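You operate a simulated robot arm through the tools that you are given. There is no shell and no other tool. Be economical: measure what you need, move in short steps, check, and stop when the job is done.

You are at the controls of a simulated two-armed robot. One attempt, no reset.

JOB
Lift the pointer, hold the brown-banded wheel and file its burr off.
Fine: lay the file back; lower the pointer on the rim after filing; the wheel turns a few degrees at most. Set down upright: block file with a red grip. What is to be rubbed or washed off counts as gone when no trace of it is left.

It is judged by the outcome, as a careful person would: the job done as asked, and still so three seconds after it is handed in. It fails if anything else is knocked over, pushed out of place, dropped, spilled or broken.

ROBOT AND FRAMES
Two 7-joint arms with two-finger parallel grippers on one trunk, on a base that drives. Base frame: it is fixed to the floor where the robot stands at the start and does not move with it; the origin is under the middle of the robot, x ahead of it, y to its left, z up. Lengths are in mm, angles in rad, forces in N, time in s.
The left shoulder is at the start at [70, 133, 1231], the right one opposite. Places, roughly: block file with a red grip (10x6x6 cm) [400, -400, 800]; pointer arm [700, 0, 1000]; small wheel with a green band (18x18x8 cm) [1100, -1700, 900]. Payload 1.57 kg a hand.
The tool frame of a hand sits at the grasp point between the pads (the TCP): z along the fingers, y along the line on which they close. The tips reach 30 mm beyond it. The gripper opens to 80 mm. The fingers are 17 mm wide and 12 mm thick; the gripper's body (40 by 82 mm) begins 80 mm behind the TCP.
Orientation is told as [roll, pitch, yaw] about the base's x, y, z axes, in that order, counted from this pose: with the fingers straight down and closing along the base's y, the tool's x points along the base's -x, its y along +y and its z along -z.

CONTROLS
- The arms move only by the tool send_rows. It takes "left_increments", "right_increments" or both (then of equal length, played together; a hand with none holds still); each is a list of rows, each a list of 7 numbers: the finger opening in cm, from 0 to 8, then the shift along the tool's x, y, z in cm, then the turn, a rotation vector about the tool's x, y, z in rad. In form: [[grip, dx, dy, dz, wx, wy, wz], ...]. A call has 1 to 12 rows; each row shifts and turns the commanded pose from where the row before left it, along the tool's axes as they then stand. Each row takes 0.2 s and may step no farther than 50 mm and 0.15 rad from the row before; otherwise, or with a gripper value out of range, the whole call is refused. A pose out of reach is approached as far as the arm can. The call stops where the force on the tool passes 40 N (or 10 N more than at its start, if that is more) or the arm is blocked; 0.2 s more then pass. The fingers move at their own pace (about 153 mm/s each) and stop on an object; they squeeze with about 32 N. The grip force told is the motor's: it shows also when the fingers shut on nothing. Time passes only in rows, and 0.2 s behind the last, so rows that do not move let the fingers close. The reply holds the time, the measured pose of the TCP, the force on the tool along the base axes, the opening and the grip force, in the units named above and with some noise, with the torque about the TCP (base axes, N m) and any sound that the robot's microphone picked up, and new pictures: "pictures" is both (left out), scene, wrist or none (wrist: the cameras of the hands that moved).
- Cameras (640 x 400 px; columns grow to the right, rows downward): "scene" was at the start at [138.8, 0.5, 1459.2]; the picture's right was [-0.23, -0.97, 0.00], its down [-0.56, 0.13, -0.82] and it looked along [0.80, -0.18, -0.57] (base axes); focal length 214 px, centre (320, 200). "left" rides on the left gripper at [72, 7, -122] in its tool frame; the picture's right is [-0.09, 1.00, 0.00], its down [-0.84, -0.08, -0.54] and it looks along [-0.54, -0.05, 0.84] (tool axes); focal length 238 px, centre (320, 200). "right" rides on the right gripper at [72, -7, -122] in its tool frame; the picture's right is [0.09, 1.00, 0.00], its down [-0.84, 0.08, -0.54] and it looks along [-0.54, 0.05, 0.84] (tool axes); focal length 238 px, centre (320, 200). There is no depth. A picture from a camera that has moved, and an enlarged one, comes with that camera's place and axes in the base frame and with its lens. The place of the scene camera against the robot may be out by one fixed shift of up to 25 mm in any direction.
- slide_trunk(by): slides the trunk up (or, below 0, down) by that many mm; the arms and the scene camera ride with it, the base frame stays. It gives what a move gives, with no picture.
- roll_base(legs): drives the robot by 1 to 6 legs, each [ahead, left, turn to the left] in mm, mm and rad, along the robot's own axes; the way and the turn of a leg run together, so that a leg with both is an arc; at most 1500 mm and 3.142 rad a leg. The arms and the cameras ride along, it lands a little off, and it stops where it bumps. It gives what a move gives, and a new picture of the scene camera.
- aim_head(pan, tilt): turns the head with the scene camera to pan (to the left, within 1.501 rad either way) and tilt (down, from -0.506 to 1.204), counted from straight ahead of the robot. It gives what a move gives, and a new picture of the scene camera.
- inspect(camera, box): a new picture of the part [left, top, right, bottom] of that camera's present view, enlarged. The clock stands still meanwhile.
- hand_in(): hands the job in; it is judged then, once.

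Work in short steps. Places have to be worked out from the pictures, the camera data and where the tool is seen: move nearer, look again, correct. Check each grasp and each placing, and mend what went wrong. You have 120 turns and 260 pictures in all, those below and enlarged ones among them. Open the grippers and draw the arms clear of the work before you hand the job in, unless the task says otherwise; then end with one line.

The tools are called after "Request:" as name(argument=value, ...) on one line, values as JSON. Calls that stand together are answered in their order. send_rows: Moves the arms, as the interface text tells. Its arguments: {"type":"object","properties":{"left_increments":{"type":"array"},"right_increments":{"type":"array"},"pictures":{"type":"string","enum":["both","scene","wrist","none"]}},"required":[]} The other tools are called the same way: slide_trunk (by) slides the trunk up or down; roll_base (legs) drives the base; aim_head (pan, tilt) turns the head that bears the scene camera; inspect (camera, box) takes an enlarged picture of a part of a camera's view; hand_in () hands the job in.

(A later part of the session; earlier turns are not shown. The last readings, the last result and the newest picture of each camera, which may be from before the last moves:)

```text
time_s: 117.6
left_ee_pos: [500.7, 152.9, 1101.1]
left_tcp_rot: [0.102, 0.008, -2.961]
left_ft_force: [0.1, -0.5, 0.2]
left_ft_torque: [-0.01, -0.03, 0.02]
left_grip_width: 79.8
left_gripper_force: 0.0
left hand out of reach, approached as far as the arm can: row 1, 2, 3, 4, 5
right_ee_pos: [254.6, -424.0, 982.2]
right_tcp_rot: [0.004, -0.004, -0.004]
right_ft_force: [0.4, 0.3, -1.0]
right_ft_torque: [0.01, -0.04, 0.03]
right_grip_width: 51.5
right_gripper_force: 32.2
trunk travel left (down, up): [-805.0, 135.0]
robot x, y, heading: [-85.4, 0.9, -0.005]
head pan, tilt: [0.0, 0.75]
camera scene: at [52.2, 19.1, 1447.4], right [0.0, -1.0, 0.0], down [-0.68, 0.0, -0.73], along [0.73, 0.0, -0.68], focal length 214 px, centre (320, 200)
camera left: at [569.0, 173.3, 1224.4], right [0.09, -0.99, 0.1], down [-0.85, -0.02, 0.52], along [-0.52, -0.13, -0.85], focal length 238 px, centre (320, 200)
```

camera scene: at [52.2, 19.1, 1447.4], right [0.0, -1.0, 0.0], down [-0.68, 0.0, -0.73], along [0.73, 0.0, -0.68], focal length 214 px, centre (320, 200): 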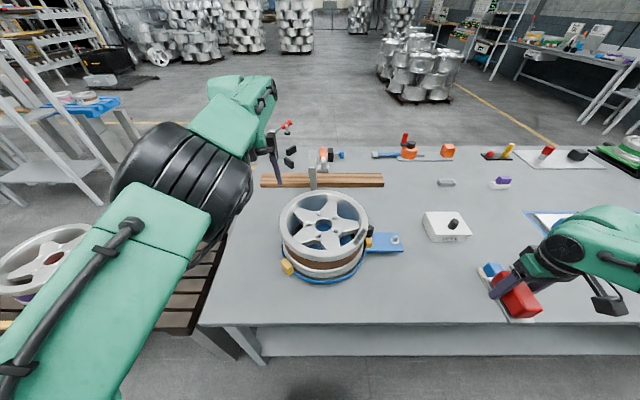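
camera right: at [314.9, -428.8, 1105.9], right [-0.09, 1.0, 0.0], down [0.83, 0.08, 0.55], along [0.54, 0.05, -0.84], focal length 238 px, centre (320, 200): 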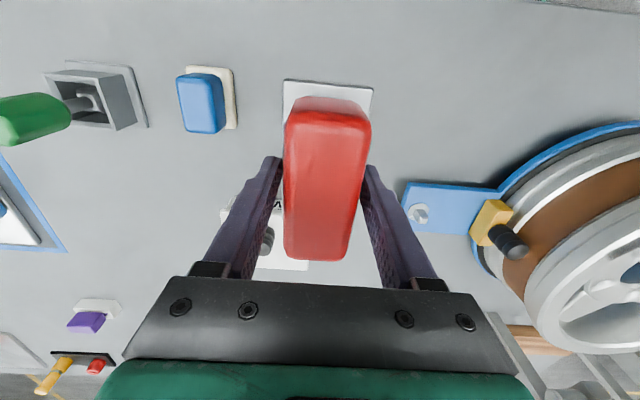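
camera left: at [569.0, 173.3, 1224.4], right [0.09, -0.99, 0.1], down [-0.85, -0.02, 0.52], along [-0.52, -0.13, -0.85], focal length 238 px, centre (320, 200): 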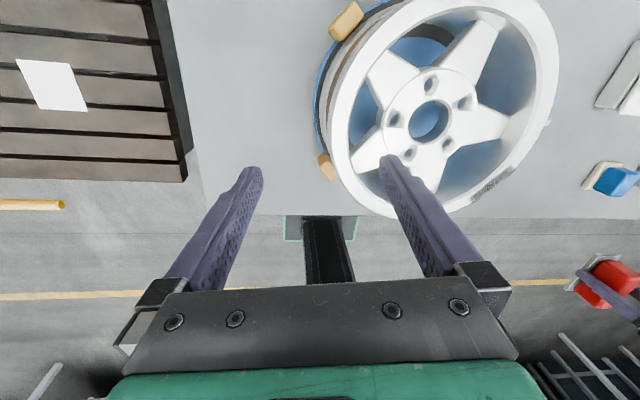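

It is moving along; the commanded x is ~13 mm inside the shell. I shift the command outward to x≈510.

Request:
send_rows(left_increments=[[8, 0.6, 0.1, 0, 0, 0, 0], [8, 0.6, 0.1, 0, 0, 0, 0], [8, 0.2, 0, 0, 0, 0, 0], [8, 0.2, 0, 0, 0, 0, 0]], pictures="none")

```text
time_s: 118.6
left_ee_pos: [516.4, 154.7, 1103.2]
left_tcp_rot: [0.107, 0.01, -2.963]
left_ft_force: [-0.9, -0.4, -0.4]
left_ft_torque: [0.0, 0.02, -0.01]
left_grip_width: 80.0
left_gripper_force: 0.1
right_ee_pos: [254.7, -423.6, 984.5]
right_tcp_rot: [0.004, -0.005, -0.003]
right_ft_force: [-0.7, -0.1, -1.9]
right_ft_torque: [0.0, 0.01, -0.01]
right_grip_width: 51.5
right_gripper_force: 31.8
trunk travel left (down, up): [-805.0, 135.0]
robot x, y, heading: [-85.6, 0.9, -0.005]
head pan, tilt: [0.0, 0.75]
```

Outward is free and followed exactly. Now down and right with that margin.

Request:
send_rows(left_increments=[[8, -0.1, 0.6, 2.3, -0.025, 0, 0], [8, -0.1, 0.6, 2.3, -0.025, 0, 0], [8, -0.1, 0.7, 2.3, -0.025, 0, 0], [8, -0.1, 0.8, 2.3, -0.025, 0, 0], [8, 0, 0, 0, 0, 0, 0]], pictures="wrist")

```text
time_s: 119.8
left_ee_pos: [521.1, 113.4, 1015.6]
left_tcp_rot: [0.205, 0.009, -2.963]
left_ft_force: [-0.2, 0.2, -0.1]
left_ft_torque: [0.03, 0.03, 0.0]
left_grip_width: 80.2
left_gripper_force: 0.0
right_ee_pos: [253.0, -421.6, 983.6]
right_tcp_rot: [0.003, -0.006, -0.004]
right_ft_force: [-0.2, -0.6, -1.8]
right_ft_torque: [-0.01, -0.05, -0.01]
right_grip_width: 51.3
right_gripper_force: 31.8
trunk travel left (down, up): [-805.0, 135.0]
robot x, y, heading: [-84.5, -2.7, -0.005]
head pan, tilt: [0.0, 0.75]
camera left: at [586.8, 146.5, 1138.0], right [0.08, -0.98, 0.2], down [-0.86, 0.03, 0.51], along [-0.5, -0.21, -0.84], focal length 238 px, centre (320, 200)
```

left: 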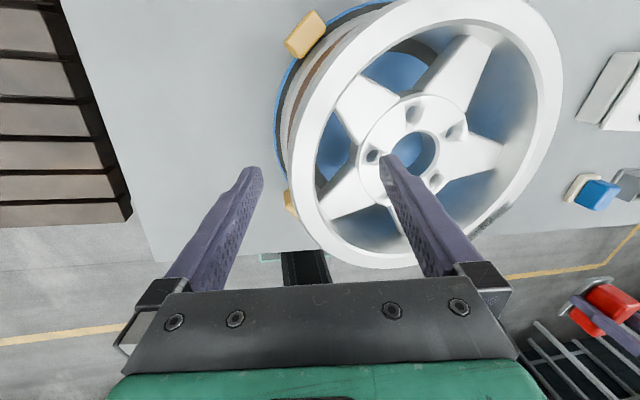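

The roll went the wrong way (0.2); I correct it, recentre to y≈119, then descend 40 mm and look.

Request:
send_rows(left_increments=[[8, 0, -0.3, 0, 0.1, 0, 0], [8, 0, -0.3, 0, 0.1, 0, 0], [8, 0, 0, 1.5, 0, 0, 0], [8, 0, 0, 1.5, 0, 0, 0], [8, 0, 0, 1.0, 0, 0, 0], [8, 0, 0, 0, 0, 0, 0]], pictures="wrist")

```text
time_s: 121.2
left_ee_pos: [518.9, 120.6, 972.2]
left_tcp_rot: [0.004, 0.01, -2.964]
left_ft_force: [-0.2, -0.6, 0.2]
left_ft_torque: [-0.02, -0.01, -0.03]
left_grip_width: 79.9
left_gripper_force: 0.2
right_ee_pos: [253.1, -422.5, 984.2]
right_tcp_rot: [0.005, -0.006, -0.003]
right_ft_force: [0.5, 0.9, -2.8]
right_ft_torque: [0.01, -0.04, 0.02]
right_grip_width: 51.7
right_gripper_force: 31.2
trunk travel left (down, up): [-805.0, 135.0]
robot x, y, heading: [-82.7, 2.0, -0.005]
head pan, tilt: [0.0, 0.75]
camera left: at [590.0, 129.0, 1097.2], right [0.09, -1.0, 0.0], down [-0.84, -0.07, 0.53], along [-0.53, -0.05, -0.85], focal length 238 px, centre (320, 200)
```

left: 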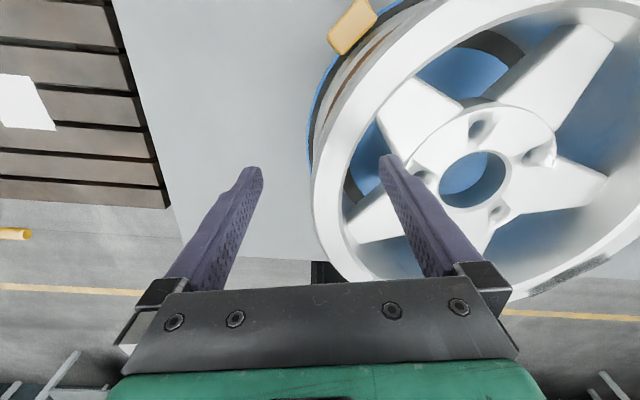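

Rim lies between the fingers. I narrow to 55 mm and descend to z≈950 (tips ≈920).

Request:
send_rows(left_increments=[[5.5, 0, 0.2, 0, 0, 0, 0], [5.5, 0, 0, 0, 0, 0, 0], [5.5, 0, 0, 1.0, 0, 0, 0], [5.5, 0, 0, 1.2, 0, 0, 0], [5.5, 0, 0, 0, 0, 0, 0]], pictures="wrist")

```text
time_s: 122.4
left_ee_pos: [517.0, 129.1, 959.5]
left_tcp_rot: [-0.003, 0.006, -2.917]
left_ft_force: [-4.7, -19.3, 5.9]
left_ft_torque: [-0.68, 0.07, -0.44]
left_grip_width: 70.5
left_gripper_force: 8.6
left hand out of reach, approached as far as the arm can: row 4
right_ee_pos: [250.9, -427.1, 982.6]
right_tcp_rot: [0.008, -0.006, -0.004]
right_ft_force: [-0.1, 0.1, -1.7]
right_ft_torque: [0.02, 0.0, 0.01]
right_grip_width: 51.7
right_gripper_force: 32.0
trunk travel left (down, up): [-805.0, 135.0]
robot x, y, heading: [-87.1, 0.7, -0.002]
head pan, tilt: [0.0, 0.75]
camera left: at [587.5, 139.5, 1082.0], right [0.13, -0.99, 0.0], down [-0.84, -0.11, 0.54], along [-0.53, -0.07, -0.84], focal length 238 px, centre (320, 200)
```

left: 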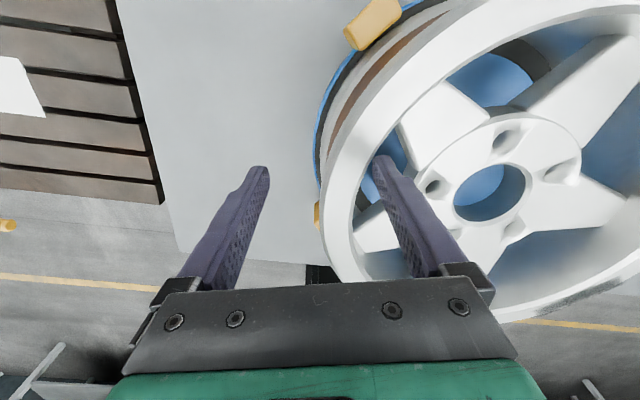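

The inner finger met the rim's inner wall early (at y≈94): the rim is centred nearer y≈112. I reopen, recentre, and check.

Request:
send_rows(left_increments=[[8, 0, 0, 0, 0, 0, 0], [8, 0, 0, -0.5, 0, 0, 0], [8, 0.2, 0.9, 0, 0, 0, 0], [8, 0.2, 0.9, 0, 0, 0, 0], [8, 0, 0, 0, 0, 0, 0]], pictures="wrist")

```text
time_s: 123.6
left_ee_pos: [522.6, 133.3, 960.6]
left_tcp_rot: [-0.001, 0.015, -2.915]
left_ft_force: [-4.0, -12.5, -4.4]
left_ft_torque: [-0.27, 0.12, -0.35]
left_grip_width: 79.9
left_gripper_force: 0.1
left hand out of reach, approached as far as the arm can: row 2, 3, 4
right_ee_pos: [254.7, -425.8, 982.2]
right_tcp_rot: [0.006, -0.006, -0.003]
right_ft_force: [0.2, 0.1, -1.5]
right_ft_torque: [0.01, 0.0, 0.0]
right_grip_width: 51.4
right_gripper_force: 31.4
trunk travel left (down, up): [-805.0, 135.0]
robot x, y, heading: [-85.5, 0.8, -0.008]
head pan, tilt: [0.0, 0.75]
camera left: at [592.3, 145.0, 1084.3], right [0.13, -0.99, 0.0], down [-0.84, -0.12, 0.53], along [-0.52, -0.07, -0.85], focal length 238 px, centre (320, 200)
```

left: 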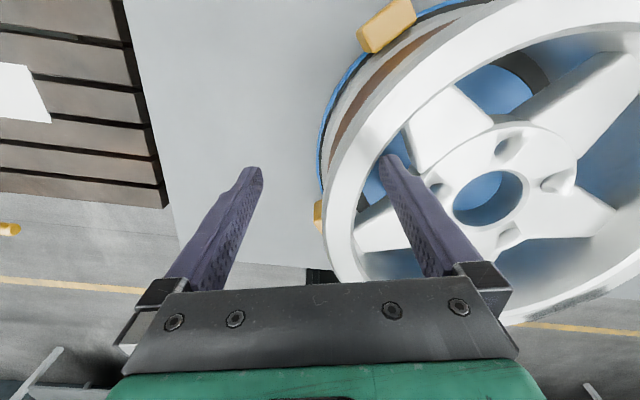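

The arm slides toward +y at its limit and presses on the rim with 12 N. I lift everything vertically with the trunk to come free.

Request:
slide_trunk(by=45)

Request:
send_rows(left_increments=[[8, 0.8, 0.2, 0, 0, 0, 0], [8, 0.8, 0.2, 0, 0, 0, 0], [8, 0.2, 0.8, 0, 0, 0, 0], [8, 0, 0.8, 0, 0, 0, 0], [8, 0, 0, 0, 0, 0, 0]], pictures="wrist")

```text
time_s: 124.5
left_ee_pos: [524.6, 136.2, 1006.3]
left_tcp_rot: [-0.003, 0.019, -2.914]
left_ft_force: [-0.5, 0.2, -0.1]
left_ft_torque: [0.03, -0.02, 0.02]
left_grip_width: 79.9
left_gripper_force: 0.0
right_ee_pos: [254.1, -424.2, 1027.9]
right_tcp_rot: [0.006, -0.005, -0.003]
right_ft_force: [0.3, -0.9, -0.9]
right_ft_torque: [0.02, -0.03, 0.0]
right_grip_width: 51.3
right_gripper_force: 31.8
trunk travel left (down, up): [-850.0, 90.0]
robot x, y, heading: [-83.1, -3.4, -0.006]
head pan, tilt: [0.0, 0.75]
```

```text
time_s: 125.7
left_ee_pos: [533.3, 144.5, 1016.6]
left_tcp_rot: [0.014, 0.053, -2.886]
left_ft_force: [1.1, 0.7, 0.7]
left_ft_torque: [0.0, -0.01, -0.02]
left_grip_width: 80.1
left_gripper_force: 0.0
left hand out of reach, approached as far as the arm can: row 1, 2, 3, 4
right_ee_pos: [253.4, -423.2, 1027.8]
right_tcp_rot: [0.004, -0.005, -0.001]
right_ft_force: [0.0, 0.2, -1.2]
right_ft_torque: [0.0, -0.02, 0.01]
right_grip_width: 51.1
right_gripper_force: 31.8
trunk travel left (down, up): [-850.0, 90.0]
robot x, y, heading: [-81.0, 0.4, -0.003]
head pan, tilt: [0.0, 0.75]
camera left: at [598.8, 157.2, 1142.8], right [0.16, -0.99, 0.01], down [-0.86, -0.14, 0.5], along [-0.49, -0.09, -0.87], focal length 238 px, centre (320, 200)
```

left: 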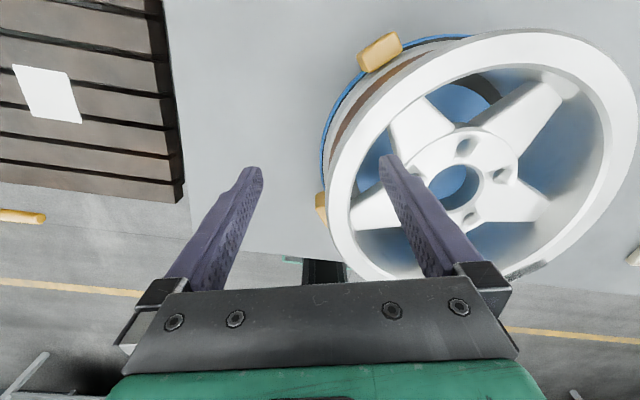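

The arm is now at true full extension (wrist ≈548 mm), the collinear point. From exactly here a strong pull-in may take the proper elbow branch; I try it, raised above the rim.

Request:
send_rows(left_increments=[[8, -0.5, 0, -3, 0, 0, 0], [8, -4.3, 1.5, 0, 0, 0, 0], [8, -4.3, 1.5, 0, 0, 0, 0], [8, -4.3, 1.5, 0, 0, 0, 0]], pictures="scene")

```text
time_s: 126.7
left_ee_pos: [455.8, 85.7, 1042.0]
left_tcp_rot: [-0.006, 0.038, -2.892]
left_ft_force: [-0.5, -0.5, 0.5]
left_ft_torque: [-0.01, -0.02, 0.01]
left_grip_width: 80.0
left_gripper_force: 0.1
left hand out of reach, approached as far as the arm can: row 3, 4
right_ee_pos: [254.3, -424.2, 1028.8]
right_tcp_rot: [0.005, -0.005, -0.004]
right_ft_force: [-0.6, 0.1, -1.2]
right_ft_torque: [-0.01, -0.01, 0.02]
right_grip_width: 51.6
right_gripper_force: 31.7
trunk travel left (down, up): [-850.0, 90.0]
robot x, y, heading: [-87.7, 0.2, -0.002]
head pan, tilt: [0.0, 0.75]
camera scene: at [51.8, 18.1, 1492.4], right [0.0, -1.0, 0.0], down [-0.68, 0.0, -0.73], along [0.73, 0.0, -0.68], focal length 214 px, centre (320, 200)
```

scene: 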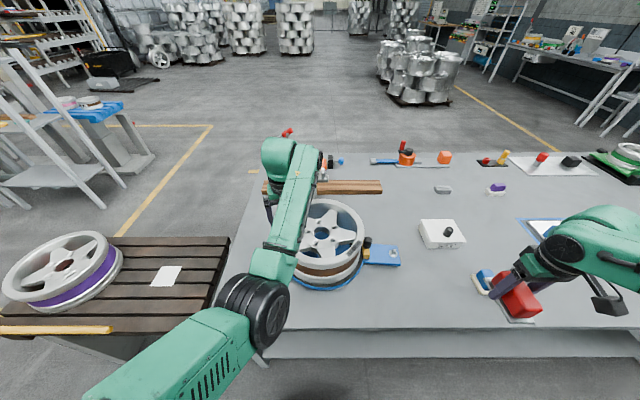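

It flipped to the proper elbow branch. Now I move to the hold point above the rim, (505,112,1005).

Request:
send_rows(left_increments=[[8, 1.8, -0.43, 0.4, 0, 0, 0], [8, 1.8, -0.43, 0.8, 0, 0, 0], [8, 1.8, -0.43, 1.2, 0, -0.03, 0], [8, 0, 0, 0.8, 0, 0, 0], [8, 0, 0, 0, 0, 0, 0]], pictures="both")

```text
time_s: 127.8
left_ee_pos: [501.6, 98.9, 1002.7]
left_tcp_rot: [0.0, -0.011, -2.913]
left_ft_force: [-0.6, -0.2, -0.5]
left_ft_torque: [0.02, -0.01, -0.01]
left_grip_width: 80.0
left_gripper_force: 0.1
right_ee_pos: [252.8, -423.4, 1029.9]
right_tcp_rot: [0.003, -0.004, -0.002]
right_ft_force: [0.4, 0.1, -1.7]
right_ft_torque: [0.0, -0.03, 0.0]
right_grip_width: 51.2
right_gripper_force: 32.0
trunk travel left (down, up): [-850.0, 90.0]
robot x, y, heading: [-79.8, -0.2, -0.004]
head pan, tilt: [0.0, 0.75]
camera scene: at [51.9, 19.6, 1492.4], right [0.0, -1.0, 0.0], down [-0.68, 0.0, -0.73], along [0.73, 0.0, -0.68], focal length 214 px, centre (320, 200)
camera left: at [574.2, 111.6, 1123.6], right [0.13, -0.99, 0.0], down [-0.83, -0.11, 0.55], along [-0.55, -0.08, -0.83], focal length 238 px, centre (320, 200)
```

scene: 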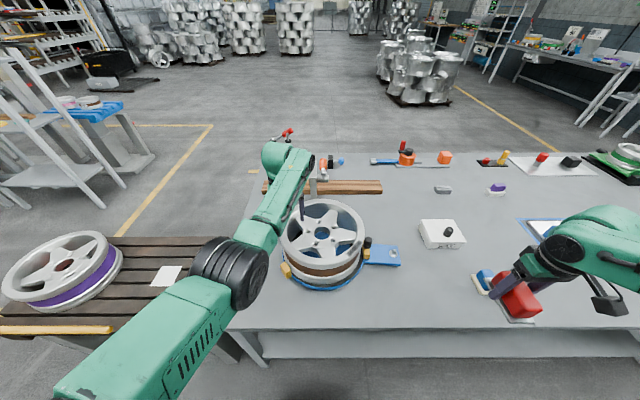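
left: 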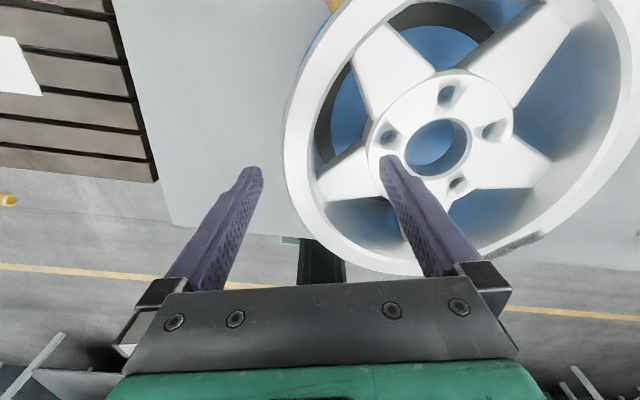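

The wheel hasn't moved (hub at (506,-11)). Rim top spans y≈103–128; I centre at y≈113 and descend to z≈950.

Request:
send_rows(left_increments=[[8, 0.4, -1.3, 0.5, 0, 0, 0], [8, 0, 0, 1.5, 0, 0, 0], [8, 0, 0, 1.5, 0, 0, 0], [8, 0, 0, 1.5, 0, 0, 0], [8, 0, 0, 0, 0, 0, 0]], pictures="wrist")

```text
time_s: 129.1
left_ee_pos: [499.2, 111.5, 954.5]
left_tcp_rot: [0.001, -0.013, -2.915]
left_ft_force: [0.1, -0.1, 0.3]
left_ft_torque: [-0.03, 0.02, 0.01]
left_grip_width: 79.9
left_gripper_force: 0.1
right_ee_pos: [254.1, -422.4, 1028.7]
right_tcp_rot: [0.003, -0.005, -0.004]
right_ft_force: [-0.8, 0.0, -1.4]
right_ft_torque: [0.0, -0.01, -0.01]
right_grip_width: 51.2
right_gripper_force: 32.4
trunk travel left (down, up): [-850.0, 90.0]
robot x, y, heading: [-89.5, -1.0, -0.0]
head pan, tilt: [0.0, 0.75]
camera left: at [571.9, 123.7, 1075.5], right [0.13, -0.99, 0.0], down [-0.83, -0.11, 0.55], along [-0.55, -0.08, -0.83], focal length 238 px, centre (320, 200)
```

left: 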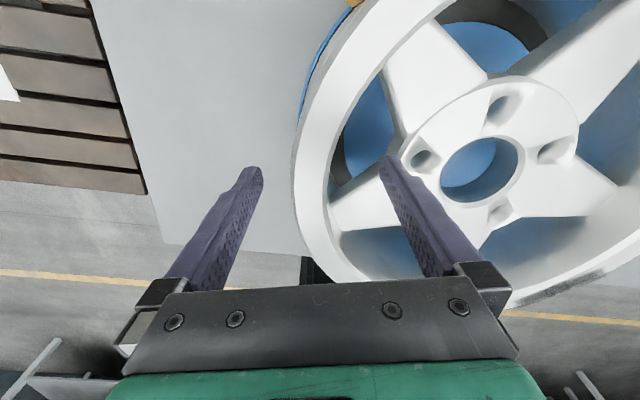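

Centred well. I close the left hand on the rim.

Request:
send_rows(left_increments=[[5, 0, 0, 0, 0, 0, 0], [3.5, 0, 0, 0, 0, 0, 0], [2, 0, 0, 0, 0, 0, 0], [1.5, 0, 0, 0, 0, 0, 0], [1.5, 0, 0, 0, 0, 0, 0]], pictures="wrist")

```text
time_s: 130.2
left_ee_pos: [498.8, 116.2, 954.7]
left_tcp_rot: [0.001, -0.014, -2.915]
left_ft_force: [-2.0, 17.3, 1.0]
left_ft_torque: [0.49, -0.07, -0.13]
left_grip_width: 30.0
left_gripper_force: 8.6
right_ee_pos: [254.4, -417.8, 1030.6]
right_tcp_rot: [0.0, -0.006, -0.002]
right_ft_force: [0.0, -0.1, -2.1]
right_ft_torque: [0.0, 0.01, 0.01]
right_grip_width: 51.4
right_gripper_force: 31.7
trunk travel left (down, up): [-850.0, 90.0]
robot x, y, heading: [-80.5, 1.5, 0.002]
head pan, tilt: [0.0, 0.75]
camera left: at [571.4, 129.0, 1075.6], right [0.14, -0.99, 0.0], down [-0.83, -0.11, 0.55], along [-0.55, -0.08, -0.83], focal length 238 px, centre (320, 200)
```

left: 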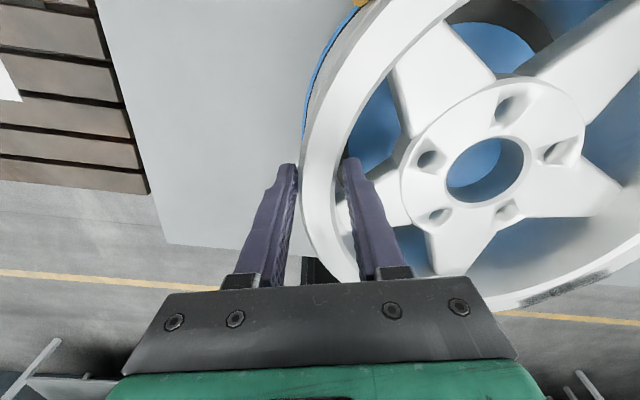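

The outer finger touched first (17 N in y). I shift the hand 5 mm to +y and let the fingers balance.

Request:
send_rows(left_increments=[[3.2, 0, -0.25, 0, 0, 0, 0], [2.6, 0, -0.25, 0, 0, 0, 0], [1.5, 0, 0, 0, 0, 0, 0], [1.5, 0, 0, 0, 0, 0, 0], [1.5, 0, 0, 0, 0, 0, 0]], pictures="none")

```text
time_s: 131.4
left_ee_pos: [497.2, 118.2, 953.8]
left_tcp_rot: [0.003, -0.012, -2.916]
left_ft_force: [-2.5, 3.0, 1.3]
left_ft_torque: [0.16, 0.02, -0.3]
left_grip_width: 25.8
left_gripper_force: 32.3
right_ee_pos: [252.9, -423.0, 1029.8]
right_tcp_rot: [0.003, -0.006, -0.004]
right_ft_force: [0.7, -0.5, -1.6]
right_ft_torque: [-0.02, 0.0, 0.01]
right_grip_width: 51.6
right_gripper_force: 32.0
trunk travel left (down, up): [-850.0, 90.0]
robot x, y, heading: [-83.6, 1.8, -0.008]
head pan, tilt: [0.0, 0.75]
```

The rim is held (25.8 mm, 32 N, forces balanced). Now the right hand carries the file over the burr at (428,-117), z 1055, turning it to yaw −0.6 along the rim's tangent.

Request:
send_rows(right_increments=[[3, -2.19, 3.83, -0.4, 0, 0, 0], [3, -2.19, 3.83, -0.4, 0, 0, 0], [3, -2.19, 3.83, -0.4, 0, 0, 0], [3, -2.19, 3.83, -0.4, 0, 0, 0], [3, -2.19, 3.83, -0.4, 0, 0, 0], [3, -2.19, 3.83, -0.4, 0, 0, 0], [3, -2.19, 3.83, 0, 0, 0, 0], [3, -2.19, 3.83, 0, 0, 0, 0], [3, 0, 0, 0, 0, 0, 0.15], [3, 0, 0, 0, 0, 0, 0.15], [3, 0, 0, 0, 0, 0, 0.15], [3, 0, 0, 0, 0, 0, 0.15]], pictures="both")

```text
time_s: 134.1
left_ee_pos: [497.9, 118.7, 954.2]
left_tcp_rot: [0.002, -0.012, -2.915]
left_ft_force: [-2.6, 0.3, 0.8]
left_ft_torque: [0.01, 0.19, -0.42]
left_grip_width: 26.2
left_gripper_force: 32.0
right_ee_pos: [428.0, -118.5, 1055.1]
right_tcp_rot: [0.008, -0.002, -0.604]
right_ft_force: [-0.3, 0.5, -1.8]
right_ft_torque: [0.01, -0.03, 0.0]
right_grip_width: 51.3
right_gripper_force: 32.0
trunk travel left (down, up): [-850.0, 90.0]
robot x, y, heading: [-83.5, 0.1, -0.004]
head pan, tilt: [0.0, 0.75]
camera scene: at [51.2, 20.1, 1492.5], right [0.0, -1.0, 0.0], down [-0.68, 0.0, -0.73], along [0.73, 0.0, -0.68], focal length 214 px, centre (320, 200)
camera right: at [364.5, -83.9, 1175.9], right [0.49, 0.87, 0.01], down [0.73, -0.41, 0.55], along [0.48, -0.26, -0.84], focal length 238 px, centre (320, 200)
```

scene: 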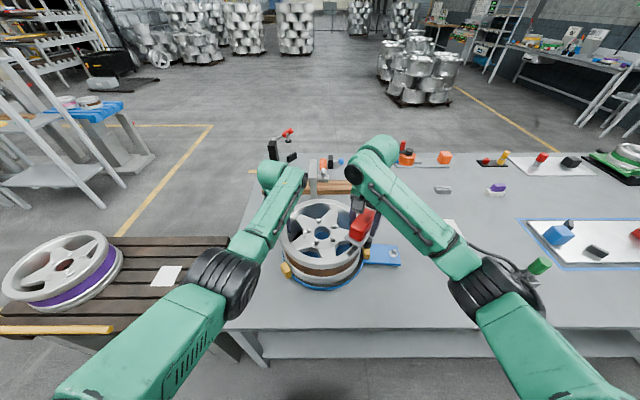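
right: 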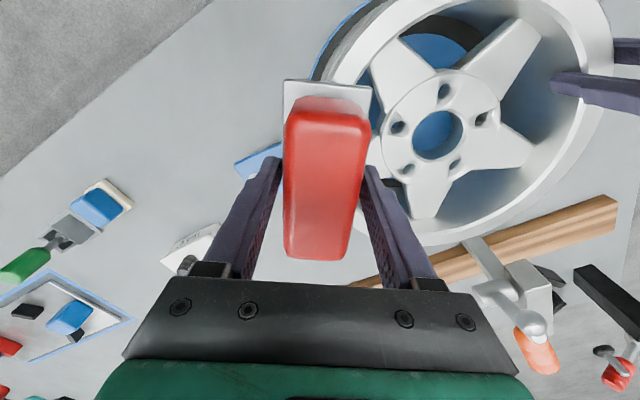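

The file is over the burr. I lower it in shrinking steps to find contact.

Request:
send_rows(right_increments=[[3, 0, 0, 1.5, 0, 0, 0], [3, 0, 0, 1.5, 0, 0, 0], [3, 0, 0, 0.8, 0, 0, 0], [3, 0, 0, 0.4, 0, 0, 0], [3, 0, 0, 0.3, 0, 0, 0], [3, 0, 0, 0.3, 0, 0, 0]], pictures="wrist")

```text
time_s: 135.4
left_ee_pos: [498.2, 118.8, 953.7]
left_tcp_rot: [0.001, -0.012, -2.915]
left_ft_force: [-3.6, 1.4, 0.0]
left_ft_torque: [0.15, -0.12, -0.43]
left_grip_width: 26.2
left_gripper_force: 31.9
right_ee_pos: [430.5, -117.5, 1006.2]
right_tcp_rot: [0.007, -0.005, -0.604]
right_ft_force: [-0.8, 1.1, -2.2]
right_ft_torque: [0.01, -0.02, 0.0]
right_grip_width: 51.2
right_gripper_force: 31.8
trunk travel left (down, up): [-850.0, 90.0]
robot x, y, heading: [-83.6, 1.1, -0.005]
head pan, tilt: [0.0, 0.75]
camera right: at [366.2, -83.6, 1128.5], right [0.49, 0.87, 0.01], down [0.73, -0.41, 0.55], along [0.48, -0.26, -0.84], focal length 238 px, centre (320, 200)
```

right: 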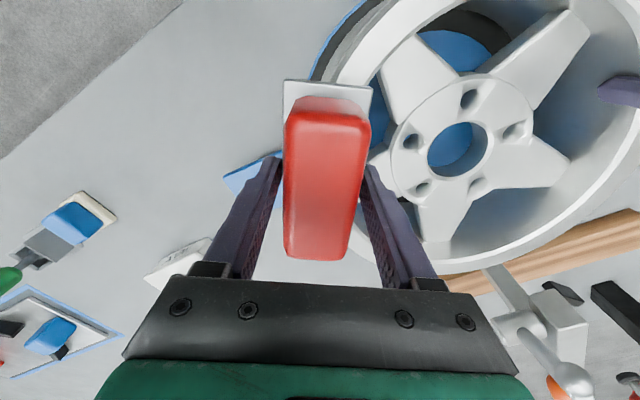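

No contact yet at TCP z 1006; continue in 3 mm steps.

Request:
send_rows(right_increments=[[3, 0, 0, 0.3, 0, 0, 0], [3, 0, 0, 0.3, 0, 0, 0], [3, 0, 0, 0.3, 0, 0, 0], [3, 0, 0, 0.3, 0, 0, 0], [3, 0, 0, 0.2, 0, 0, 0]], pictures="none")

```text
time_s: 136.7
left_ee_pos: [497.2, 119.2, 953.3]
left_tcp_rot: [0.002, -0.013, -2.915]
left_ft_force: [-3.3, 0.8, 0.3]
left_ft_torque: [0.12, -0.03, -0.46]
left_grip_width: 26.2
left_gripper_force: 32.1
right_ee_pos: [429.4, -117.7, 994.0]
right_tcp_rot: [0.006, -0.004, -0.602]
right_ft_force: [0.6, -0.9, -1.1]
right_ft_torque: [0.03, 0.02, 0.01]
right_grip_width: 51.4
right_gripper_force: 32.6
trunk travel left (down, up): [-850.0, 90.0]
robot x, y, heading: [-84.3, 2.1, -0.001]
head pan, tilt: [0.0, 0.75]
```

Request:
send_rows(right_increments=[[3, 0, 0, 0.3, 0, 0, 0], [3, 0, 0, 0.3, 0, 0, 0], [3, 0, 0, 0.3, 0, 0, 0], [3, 0, 0, 0.3, 0, 0, 0], [3, 0, 0, 0.2, 0, 0, 0]], pictures="wrist")

```text
time_s: 137.8
left_ee_pos: [496.8, 118.2, 953.4]
left_tcp_rot: [0.002, -0.011, -2.916]
left_ft_force: [-3.5, 0.0, 1.7]
left_ft_torque: [0.07, 0.07, -0.45]
left_grip_width: 25.9
left_gripper_force: 31.9
right_ee_pos: [430.5, -117.8, 980.5]
right_tcp_rot: [0.007, -0.003, -0.603]
right_ft_force: [-0.5, 1.3, -1.5]
right_ft_torque: [0.04, -0.01, -0.01]
right_grip_width: 51.0
right_gripper_force: 31.7
trunk travel left (down, up): [-850.0, 90.0]
robot x, y, heading: [-87.2, -0.3, -0.001]
head pan, tilt: [0.0, 0.75]
camera right: at [365.7, -82.7, 1100.9], right [0.49, 0.87, 0.01], down [0.73, -0.41, 0.55], along [0.48, -0.26, -0.84], focal length 238 px, centre (320, 200)
```

right: 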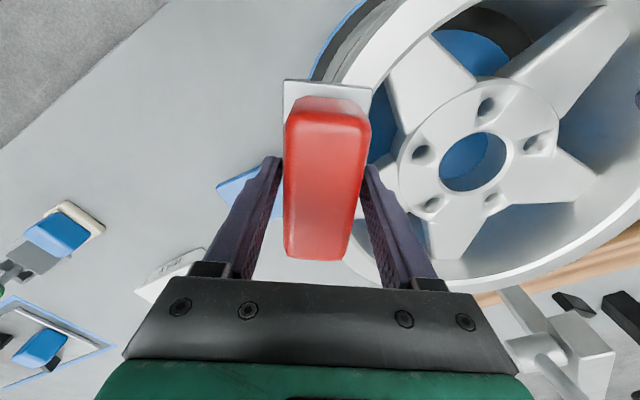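

Still free at 980; continue down in 3 mm steps.

Request:
send_rows(right_increments=[[3, 0, 0, 0.3, 0, 0, 0], [3, 0, 0, 0.3, 0, 0, 0], [3, 0, 0, 0.3, 0, 0, 0], [3, 0, 0, 0.2, 0, 0, 0], [3, 0, 0, 0.2, 0, 0, 0]], pictures="none")

```text
time_s: 139.1
left_ee_pos: [496.5, 118.7, 954.5]
left_tcp_rot: [0.002, -0.012, -2.915]
left_ft_force: [0.3, -1.0, 0.0]
left_ft_torque: [0.25, -0.44, -0.05]
left_grip_width: 26.0
left_gripper_force: 31.9
right_ee_pos: [429.4, -116.3, 966.9]
right_tcp_rot: [0.008, -0.004, -0.603]
right_ft_force: [0.4, -2.0, 23.1]
right_ft_torque: [-0.09, -0.01, 0.0]
right_grip_width: 51.3
right_gripper_force: 32.5
trunk travel left (down, up): [-850.0, 90.0]
robot x, y, heading: [-85.0, -1.2, -0.003]
head pan, tilt: [0.0, 0.75]
```

Contact: 23 N on the rim at TCP z 967. I stroke along the tangent, ±20 mm, with the wheel held.

Request:
send_rows(right_increments=[[3, 1, 0, -0.05, 0, 0, 0], [3, 1, 0, 0, 0, 0, 0], [3, -1, 0, 0, 0, 0, 0], [3, -1, 0, 0, 0, 0, 0], [3, -1, 0, 0, 0, 0, 0], [3, -1, 0, 0, 0, 0, 0], [3, 1, 0, 0, 0, 0, 0], [3, 1, 0, 0, 0, 0, 0], [3, 1, 0, 0, 0, 0, 0], [3, 1, 0, 0, 0, 0, 0], [3, -1, 0, 0, 0, 0, 0], [3, -1, 0, 0, 0, 0, 0]], pictures="scene")

Request:
inspect(camera="left", box=[420, 200, 640, 340])

```text
time_s: 141.7
left_ee_pos: [497.9, 117.9, 954.5]
left_tcp_rot: [0.001, -0.012, -2.914]
left_ft_force: [-2.2, 0.1, 1.3]
left_ft_torque: [0.09, 0.05, -0.3]
left_grip_width: 26.1
left_gripper_force: 32.4
right_ee_pos: [428.1, -115.3, 966.9]
right_tcp_rot: [0.01, -0.003, -0.602]
right_ft_force: [0.6, -0.2, -2.4]
right_ft_torque: [-0.03, 0.0, -0.03]
right_grip_width: 51.3
right_gripper_force: 31.5
trunk travel left (down, up): [-850.0, 90.0]
robot x, y, heading: [-82.7, 2.7, -0.005]
head pan, tilt: [0.0, 0.75]
camera scene: at [51.3, 20.0, 1492.5], right [0.0, -1.0, 0.0], down [-0.68, 0.0, -0.73], along [0.73, 0.0, -0.68], focal length 214 px, centre (320, 200)
```

scene: 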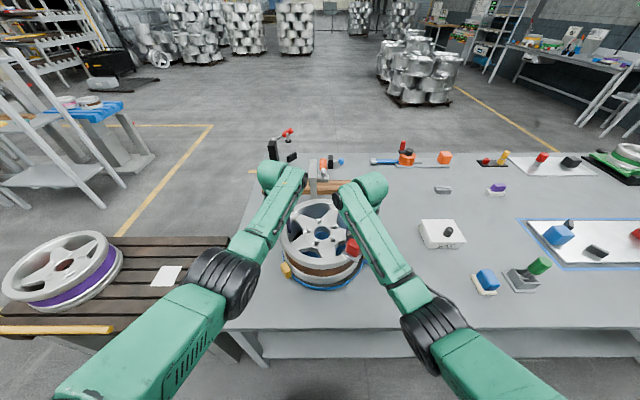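

```text
2.86 times, centred on (530, 270) of left
camera zoom: at [570.4, 130.6, 1075.8], right [0.13, -0.99, 0.0], down [-0.83, -0.11, 0.55], along [-0.55, -0.08, -0.83], focal length 681 px, centre (-280, 0)
```

zoom: 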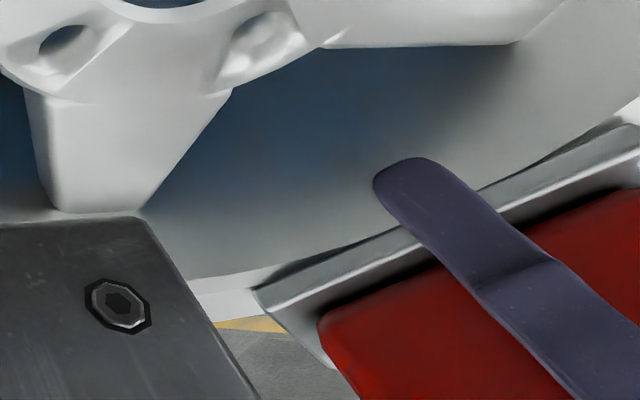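

The pressure fell off (burr lowered or 0.5 mm lift). I press 1.5 mm lower and stroke again.

Request:
send_rows(right_increments=[[3, 0, 0, 0.15, 0, 0, 0], [3, 1.2, 0, 0, 0, 0, 0], [3, 1.3, 0, 0, 0, 0, 0], [3, -1.2, 0, 0, 0, 0, 0], [3, -1.3, 0, 0, 0, 0, 0], [3, -1.2, 0, 0, 0, 0, 0], [3, -1.3, 0, 0, 0, 0, 0], [3, 1.2, 0, 0, 0, 0, 0], [3, 1.3, 0, 0, 0, 0, 0]], pictures="none")

```text
time_s: 143.7
left_ee_pos: [498.7, 118.3, 954.4]
left_tcp_rot: [0.002, -0.01, -2.914]
left_ft_force: [-1.3, -0.1, 0.1]
left_ft_torque: [-0.02, 0.17, -0.5]
left_grip_width: 25.9
left_gripper_force: 31.8
right_ee_pos: [430.0, -116.7, 966.0]
right_tcp_rot: [0.007, -0.004, -0.601]
right_ft_force: [3.1, -2.0, 6.1]
right_ft_torque: [-0.11, -0.09, -0.03]
right_grip_width: 51.4
right_gripper_force: 31.9
trunk travel left (down, up): [-850.0, 90.0]
robot x, y, heading: [-87.4, -2.6, -0.004]
head pan, tilt: [0.0, 0.75]
```

Contact at about 8 N. I press another 0.8 mm and do more strokes.

Request:
send_rows(right_increments=[[3, 1.2, 0, 0.08, 0, 0, 0], [3, 1.3, 0, 0, 0, 0, 0], [3, -1.2, 0, 0, 0, 0, 0], [3, -1.3, 0, 0, 0, 0, 0], [3, -1.2, 0, 0, 0, 0, 0], [3, -1.3, 0, 0, 0, 0, 0], [3, 1.2, 0, 0, 0, 0, 0], [3, 1.3, 0, 0, 0, 0, 0], [3, 1.2, 0, 0, 0, 0, 0], [3, 1.3, 0, 0, 0, 0, 0], [3, -1.2, 0, 0, 0, 0, 0], [3, -1.3, 0, 0, 0, 0, 0]], pictures="none")

Request:
send_rows(right_increments=[[3, 0, 0, -2, 0, 0, 0], [3, 0, 0, -4, 0, 0, 0], [3, 1.5, -4, -1, 0, 0, 0], [3, 1.5, -4, 0, 0, 0, 0], [3, 1.5, -4, 0, 0, 0, 0], [3, 0, 0, 0, 0, 0, 0]], pictures="both")

Request:
inspect(camera="scene", box=[270, 190, 390, 290])

```text
time_s: 146.2
left_ee_pos: [495.7, 119.1, 955.8]
left_tcp_rot: [0.002, -0.012, -2.914]
left_ft_force: [-2.7, -0.9, 3.1]
left_ft_torque: [0.07, 0.72, -0.22]
left_grip_width: 25.9
left_gripper_force: 32.0
right_ee_pos: [426.8, -117.2, 964.0]
right_tcp_rot: [0.006, 0.0, -0.601]
right_ft_force: [-1.3, 0.3, 0.9]
right_ft_torque: [-0.02, -0.09, -0.02]
right_grip_width: 51.4
right_gripper_force: 32.3
trunk travel left (down, up): [-850.0, 90.0]
robot x, y, heading: [-87.2, -2.8, 0.0]
head pan, tilt: [0.0, 0.75]
```

```text
time_s: 147.8
left_ee_pos: [497.4, 118.5, 954.9]
left_tcp_rot: [0.002, -0.011, -2.915]
left_ft_force: [-2.3, 1.0, 1.2]
left_ft_torque: [0.03, -0.3, -0.33]
left_grip_width: 26.3
left_gripper_force: 31.8
right_ee_pos: [376.2, -256.0, 988.8]
right_tcp_rot: [-0.062, -0.092, -0.664]
right_ft_force: [0.5, -0.1, -1.3]
right_ft_torque: [0.05, 0.0, 0.03]
right_grip_width: 51.4
right_gripper_force: 31.7
right hand out of reach, approached as far as the arm can: row 2, 3, 4, 5
trunk travel left (down, up): [-850.0, 90.0]
robot x, y, heading: [-83.4, -0.9, -0.007]
head pan, tilt: [0.0, 0.75]
stopped in row 6 (right hand): the arm was blocked; the commanded pose is now the measured one
camera scene: at [51.1, 20.0, 1492.4], right [0.0, -1.0, 0.0], down [-0.68, 0.0, -0.73], along [0.73, 0.0, -0.68], focal length 214 px, centre (320, 200)
camera right: at [311.6, -205.5, 1103.1], right [0.54, 0.84, -0.07], down [0.69, -0.4, 0.61], along [0.48, -0.38, -0.79], focal length 238 px, centre (320, 200)
```

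scene: 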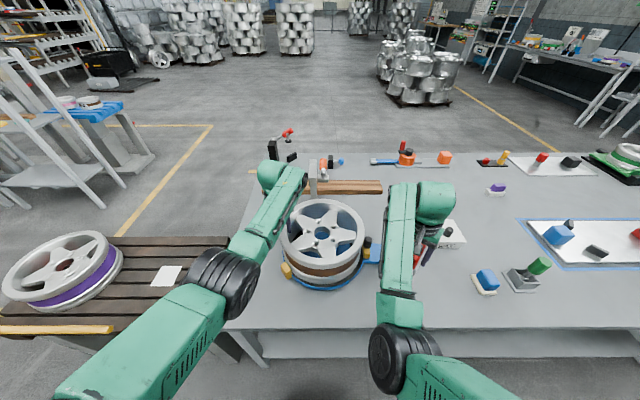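
right: 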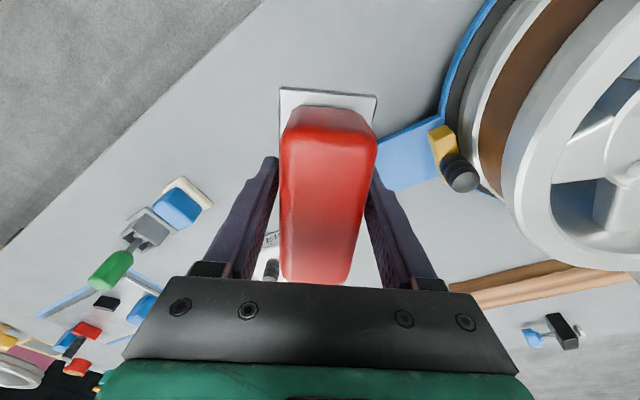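

```text
4.00 times, centred on (330, 240) of scene
camera zoom: at [51.1, 20.0, 1492.4], right [0.0, -1.0, 0.0], down [-0.68, 0.0, -0.73], along [0.73, 0.0, -0.68], focal length 858 px, centre (280, 40)
```

zoom: 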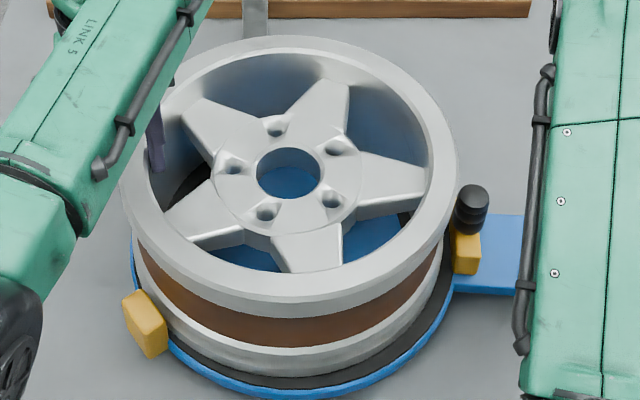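

The rim looks clean. I zoom further on the filed area to make sure no trace is left.

Request:
inspect(camera="scene", box=[325, 215, 375, 275])

Request:
inspect(camera="right", box=[440, 60, 640, 290])

```text
6.67 times, centred on (350, 245) of scene
camera zoom: at [51.1, 20.0, 1492.4], right [0.0, -1.0, 0.0], down [-0.68, 0.0, -0.73], along [0.73, 0.0, -0.68], focal length 1430 px, centre (120, -100)
```

zoom: 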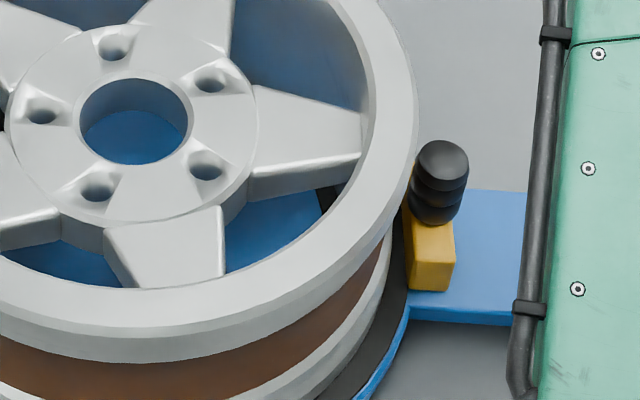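

```text
1.74 times, centred on (540, 175) of right
camera zoom: at [311.6, -205.5, 1103.1], right [0.54, 0.84, -0.07], down [0.69, -0.4, 0.61], along [0.48, -0.38, -0.79], focal length 414 px, centre (-63, 244)
```

zoom: 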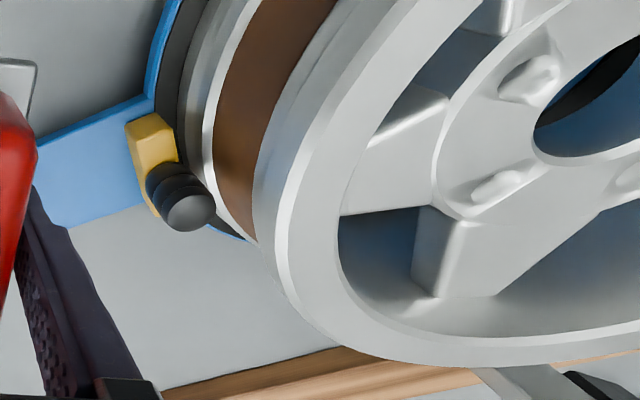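

The burr is completely gone. I release the rim (opening to 70 mm) and lift vertically with the trunk.

Request:
send_rows(left_increments=[[4, 0, 0, 0, 0, 0, 0], [7, 0, 0, 0, 0, 0, 0], [7, 0, 0, 0, 0, 0, 0]], pictures="none")

Request:
slide_trunk(by=85)

Request:
aim_head(pan=-0.3, tilt=0.75)

```text
time_s: 148.7
left_ee_pos: [498.7, 118.2, 955.0]
left_tcp_rot: [-0.001, -0.012, -2.916]
left_ft_force: [0.0, -0.2, -0.4]
left_ft_torque: [0.02, 0.03, 0.01]
left_grip_width: 70.1
left_gripper_force: 0.1
right_ee_pos: [376.6, -257.1, 987.4]
right_tcp_rot: [-0.059, -0.089, -0.664]
right_ft_force: [0.2, 0.4, -2.5]
right_ft_torque: [0.02, -0.04, -0.02]
right_grip_width: 51.5
right_gripper_force: 32.3
trunk travel left (down, up): [-850.0, 90.0]
robot x, y, heading: [-84.8, 1.2, -0.001]
head pan, tilt: [0.0, 0.75]
```

```text
time_s: 149.9
left_ee_pos: [498.2, 118.7, 1039.5]
left_tcp_rot: [-0.001, -0.01, -2.915]
left_ft_force: [0.0, 0.6, -0.1]
left_ft_torque: [-0.01, -0.02, 0.03]
left_grip_width: 70.1
left_gripper_force: 0.0
right_ee_pos: [377.2, -256.8, 1071.4]
right_tcp_rot: [-0.062, -0.089, -0.664]
right_ft_force: [0.6, 0.0, -1.9]
right_ft_torque: [0.01, -0.01, 0.0]
right_grip_width: 51.6
right_gripper_force: 31.8
trunk travel left (down, up): [-935.0, 5.0]
robot x, y, heading: [-83.8, -0.1, -0.003]
head pan, tilt: [0.0, 0.75]
```

```text
time_s: 150.7
left_ee_pos: [498.5, 117.8, 1038.6]
left_tcp_rot: [0.001, -0.013, -2.915]
left_ft_force: [0.2, 0.1, -0.2]
left_ft_torque: [-0.03, 0.01, -0.03]
left_grip_width: 70.2
left_gripper_force: 0.1
right_ee_pos: [376.0, -256.3, 1071.5]
right_tcp_rot: [-0.062, -0.089, -0.664]
right_ft_force: [0.1, 0.0, -1.9]
right_ft_torque: [0.02, 0.05, 0.01]
right_grip_width: 51.2
right_gripper_force: 32.4
trunk travel left (down, up): [-935.0, 5.0]
robot x, y, heading: [-84.3, -0.6, -0.004]
head pan, tilt: [-0.3, 0.75]
camera scene: at [48.8, -4.4, 1577.4], right [-0.3, -0.95, 0.0], down [-0.65, 0.2, -0.73], along [0.7, -0.22, -0.68], focal length 214 px, centre (320, 200)
```

scene: 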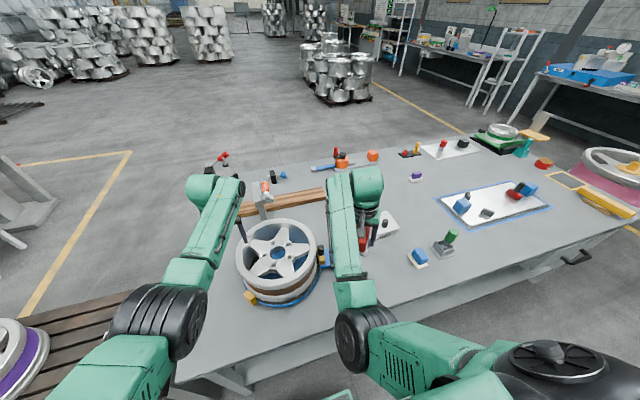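

File is safe in hand above the table. I undo the right hand's yaw and tilt in place.

Request:
send_rows(right_increments=[[3, 0, 0, 0, -0.02, 0.03, -0.13], [3, 0, 0, 0, -0.02, 0.03, -0.13], [3, 0, 0, 0, -0.02, 0.03, -0.13], [3, 0, 0, 0, 0, 0, -0.13], [3, 0, 0, 0, 0, 0, -0.14]], pictures="scene")

```text
time_s: 151.9
left_ee_pos: [498.0, 118.0, 1038.6]
left_tcp_rot: [0.0, -0.014, -2.916]
left_ft_force: [-0.4, 1.1, -0.8]
left_ft_torque: [-0.01, 0.01, 0.03]
left_grip_width: 69.9
left_gripper_force: 0.1
right_ee_pos: [374.9, -271.8, 1075.1]
right_tcp_rot: [-0.038, 0.019, -0.028]
right_ft_force: [-0.6, -0.8, -1.7]
right_ft_torque: [-0.03, -0.03, -0.02]
right_grip_width: 51.7
right_gripper_force: 31.9
trunk travel left (down, up): [-935.0, 5.0]
robot x, y, heading: [-87.3, -2.9, -0.004]
head pan, tilt: [-0.3, 0.75]
camera scene: at [48.6, -4.6, 1577.4], right [-0.3, -0.95, 0.0], down [-0.65, 0.2, -0.73], along [0.7, -0.22, -0.68], focal length 214 px, centre (320, 200)
```

scene: 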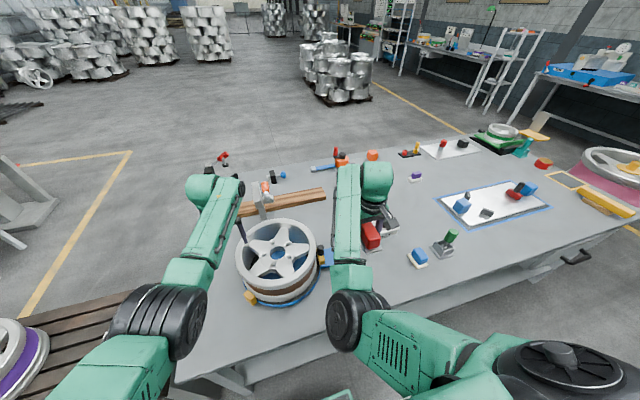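

The right hand is upright again. Next I move the left hand well out to the left and up, clear of wheel and pointer, before driving.

Request:
send_rows(left_increments=[[7, 0, -1.5, -2, 0, 0, 0], [7, 0, -3.4, -1.5, 0, 0, 0], [7, 0, -3.4, -1.5, 0, 0, 0], [7, 0, -3.4, -1.5, 0, 0, 0], [7, 0, -3.4, -1.5, 0, 0, 0], [7, 0, -3.4, -1.5, 0, 0, 0]], right_increments=[[3, 0, 0, 0, -0.02, -0.01, -0.015], [3, 0, 0, 0, -0.02, -0.01, -0.015], [3, 0, 0, 0, 0, 0, 0], [3, 0, 0, 0, 0, 0, 0], [3, 0, 0, 0, 0, 0, 0], [3, 0, 0, 0, 0, 0, 0]], pictures="scene")

```text
time_s: 153.3
left_ee_pos: [456.9, 297.3, 1131.3]
left_tcp_rot: [0.002, -0.015, -2.916]
left_ft_force: [1.3, -0.2, -1.0]
left_ft_torque: [-0.05, 0.03, -0.02]
left_grip_width: 70.0
left_gripper_force: 0.0
right_ee_pos: [376.5, -271.8, 1076.0]
right_tcp_rot: [0.001, -0.005, -0.003]
right_ft_force: [-0.1, -0.1, -1.2]
right_ft_torque: [-0.03, 0.0, 0.0]
right_grip_width: 51.3
right_gripper_force: 31.6
trunk travel left (down, up): [-935.0, 5.0]
robot x, y, heading: [-85.3, -0.1, -0.008]
head pan, tilt: [-0.3, 0.75]
camera scene: at [47.9, -2.3, 1577.5], right [-0.3, -0.95, 0.0], down [-0.65, 0.2, -0.73], along [0.7, -0.22, -0.68], focal length 214 px, centre (320, 200)
```

scene: 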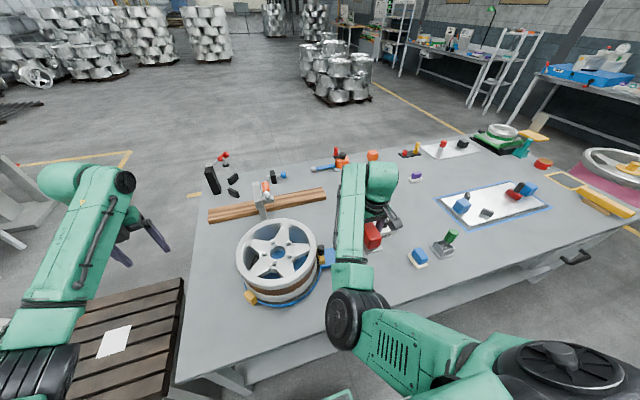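

Both arms are clear. I drive ahead about 110 mm for placing the file.

Request:
roll_base(legs=[[110, 0, 0]])

Request:
send_rows(right_increments=[[3, 1.0, -2.5, 0, 0, 0, 0], [3, 1.5, -3, 0, 0, 0, 0], [3, 1.5, -3, 0, 0, 0, 0], [3, 1.5, -3, 0, 0, 0, 0], [3, 1.5, -2.4, 0, 0, 0, 0], [3, 1.0, 0, 0, 0, 0, 0]], pictures="both")

```text
time_s: 154.5
left_ee_pos: [564.9, 295.8, 1133.8]
left_tcp_rot: [0.003, -0.009, -2.916]
left_ft_force: [0.6, 0.3, 0.3]
left_ft_torque: [0.01, -0.02, 0.0]
left_grip_width: 69.9
left_gripper_force: 0.0
right_ee_pos: [484.8, -273.7, 1076.8]
right_tcp_rot: [0.004, -0.005, 0.0]
right_ft_force: [0.3, -0.1, -2.1]
right_ft_torque: [-0.01, -0.01, 0.02]
right_grip_width: 51.4
right_gripper_force: 31.5
trunk travel left (down, up): [-935.0, 5.0]
robot x, y, heading: [30.4, -1.9, -0.007]
head pan, tilt: [-0.3, 0.75]
camera scene: at [154.7, -4.6, 1577.9], right [-0.3, -0.95, 0.0], down [-0.65, 0.2, -0.73], along [0.7, -0.22, -0.68], focal length 214 px, centre (320, 200)
```

scene: 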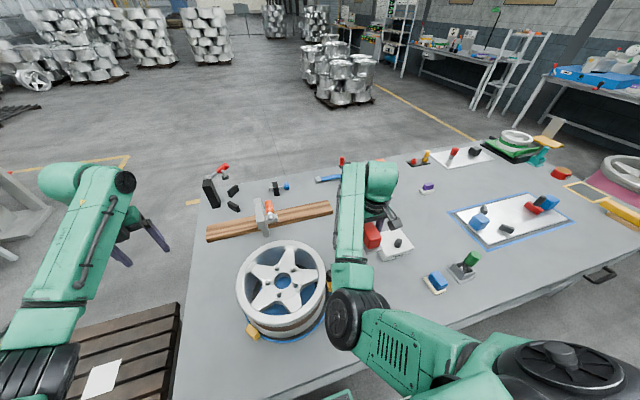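

```text
time_s: 155.9
left_ee_pos: [569.2, 295.5, 1132.1]
left_tcp_rot: [0.001, -0.013, -2.915]
left_ft_force: [-0.3, 0.7, 0.2]
left_ft_torque: [0.02, 0.05, -0.01]
left_grip_width: 70.0
left_gripper_force: 0.0
right_ee_pos: [408.6, -410.4, 1076.1]
right_tcp_rot: [0.002, -0.005, 0.001]
right_ft_force: [-0.7, 0.2, -2.0]
right_ft_torque: [-0.01, -0.02, -0.04]
right_grip_width: 51.4
right_gripper_force: 32.0
trunk travel left (down, up): [-935.0, 5.0]
robot x, y, heading: [28.0, -2.0, -0.008]
head pan, tilt: [-0.3, 0.75]
camera scene: at [159.8, -4.3, 1577.4], right [-0.3, -0.95, 0.0], down [-0.65, 0.2, -0.73], along [0.7, -0.22, -0.68], focal length 214 px, centre (320, 200)
camera right: at [336.4, -418.6, 1196.7], right [-0.09, 1.0, 0.0], down [0.83, 0.08, 0.55], along [0.54, 0.05, -0.84], focal length 238 px, centre (320, 200)
```

scene: 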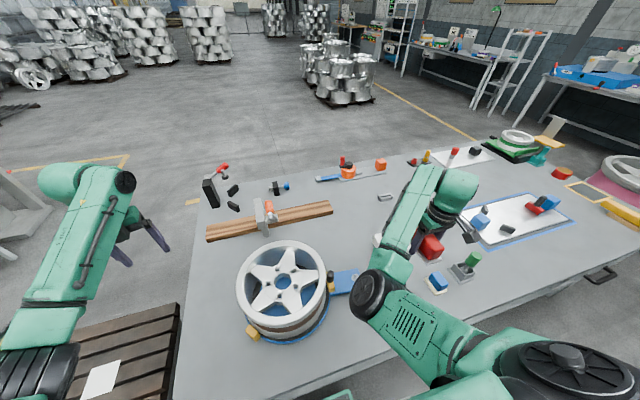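
right: 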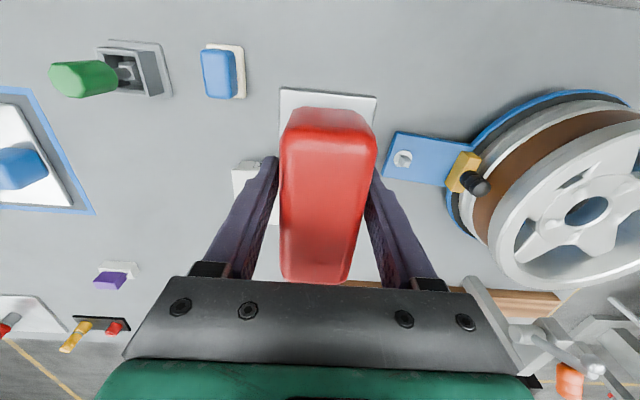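

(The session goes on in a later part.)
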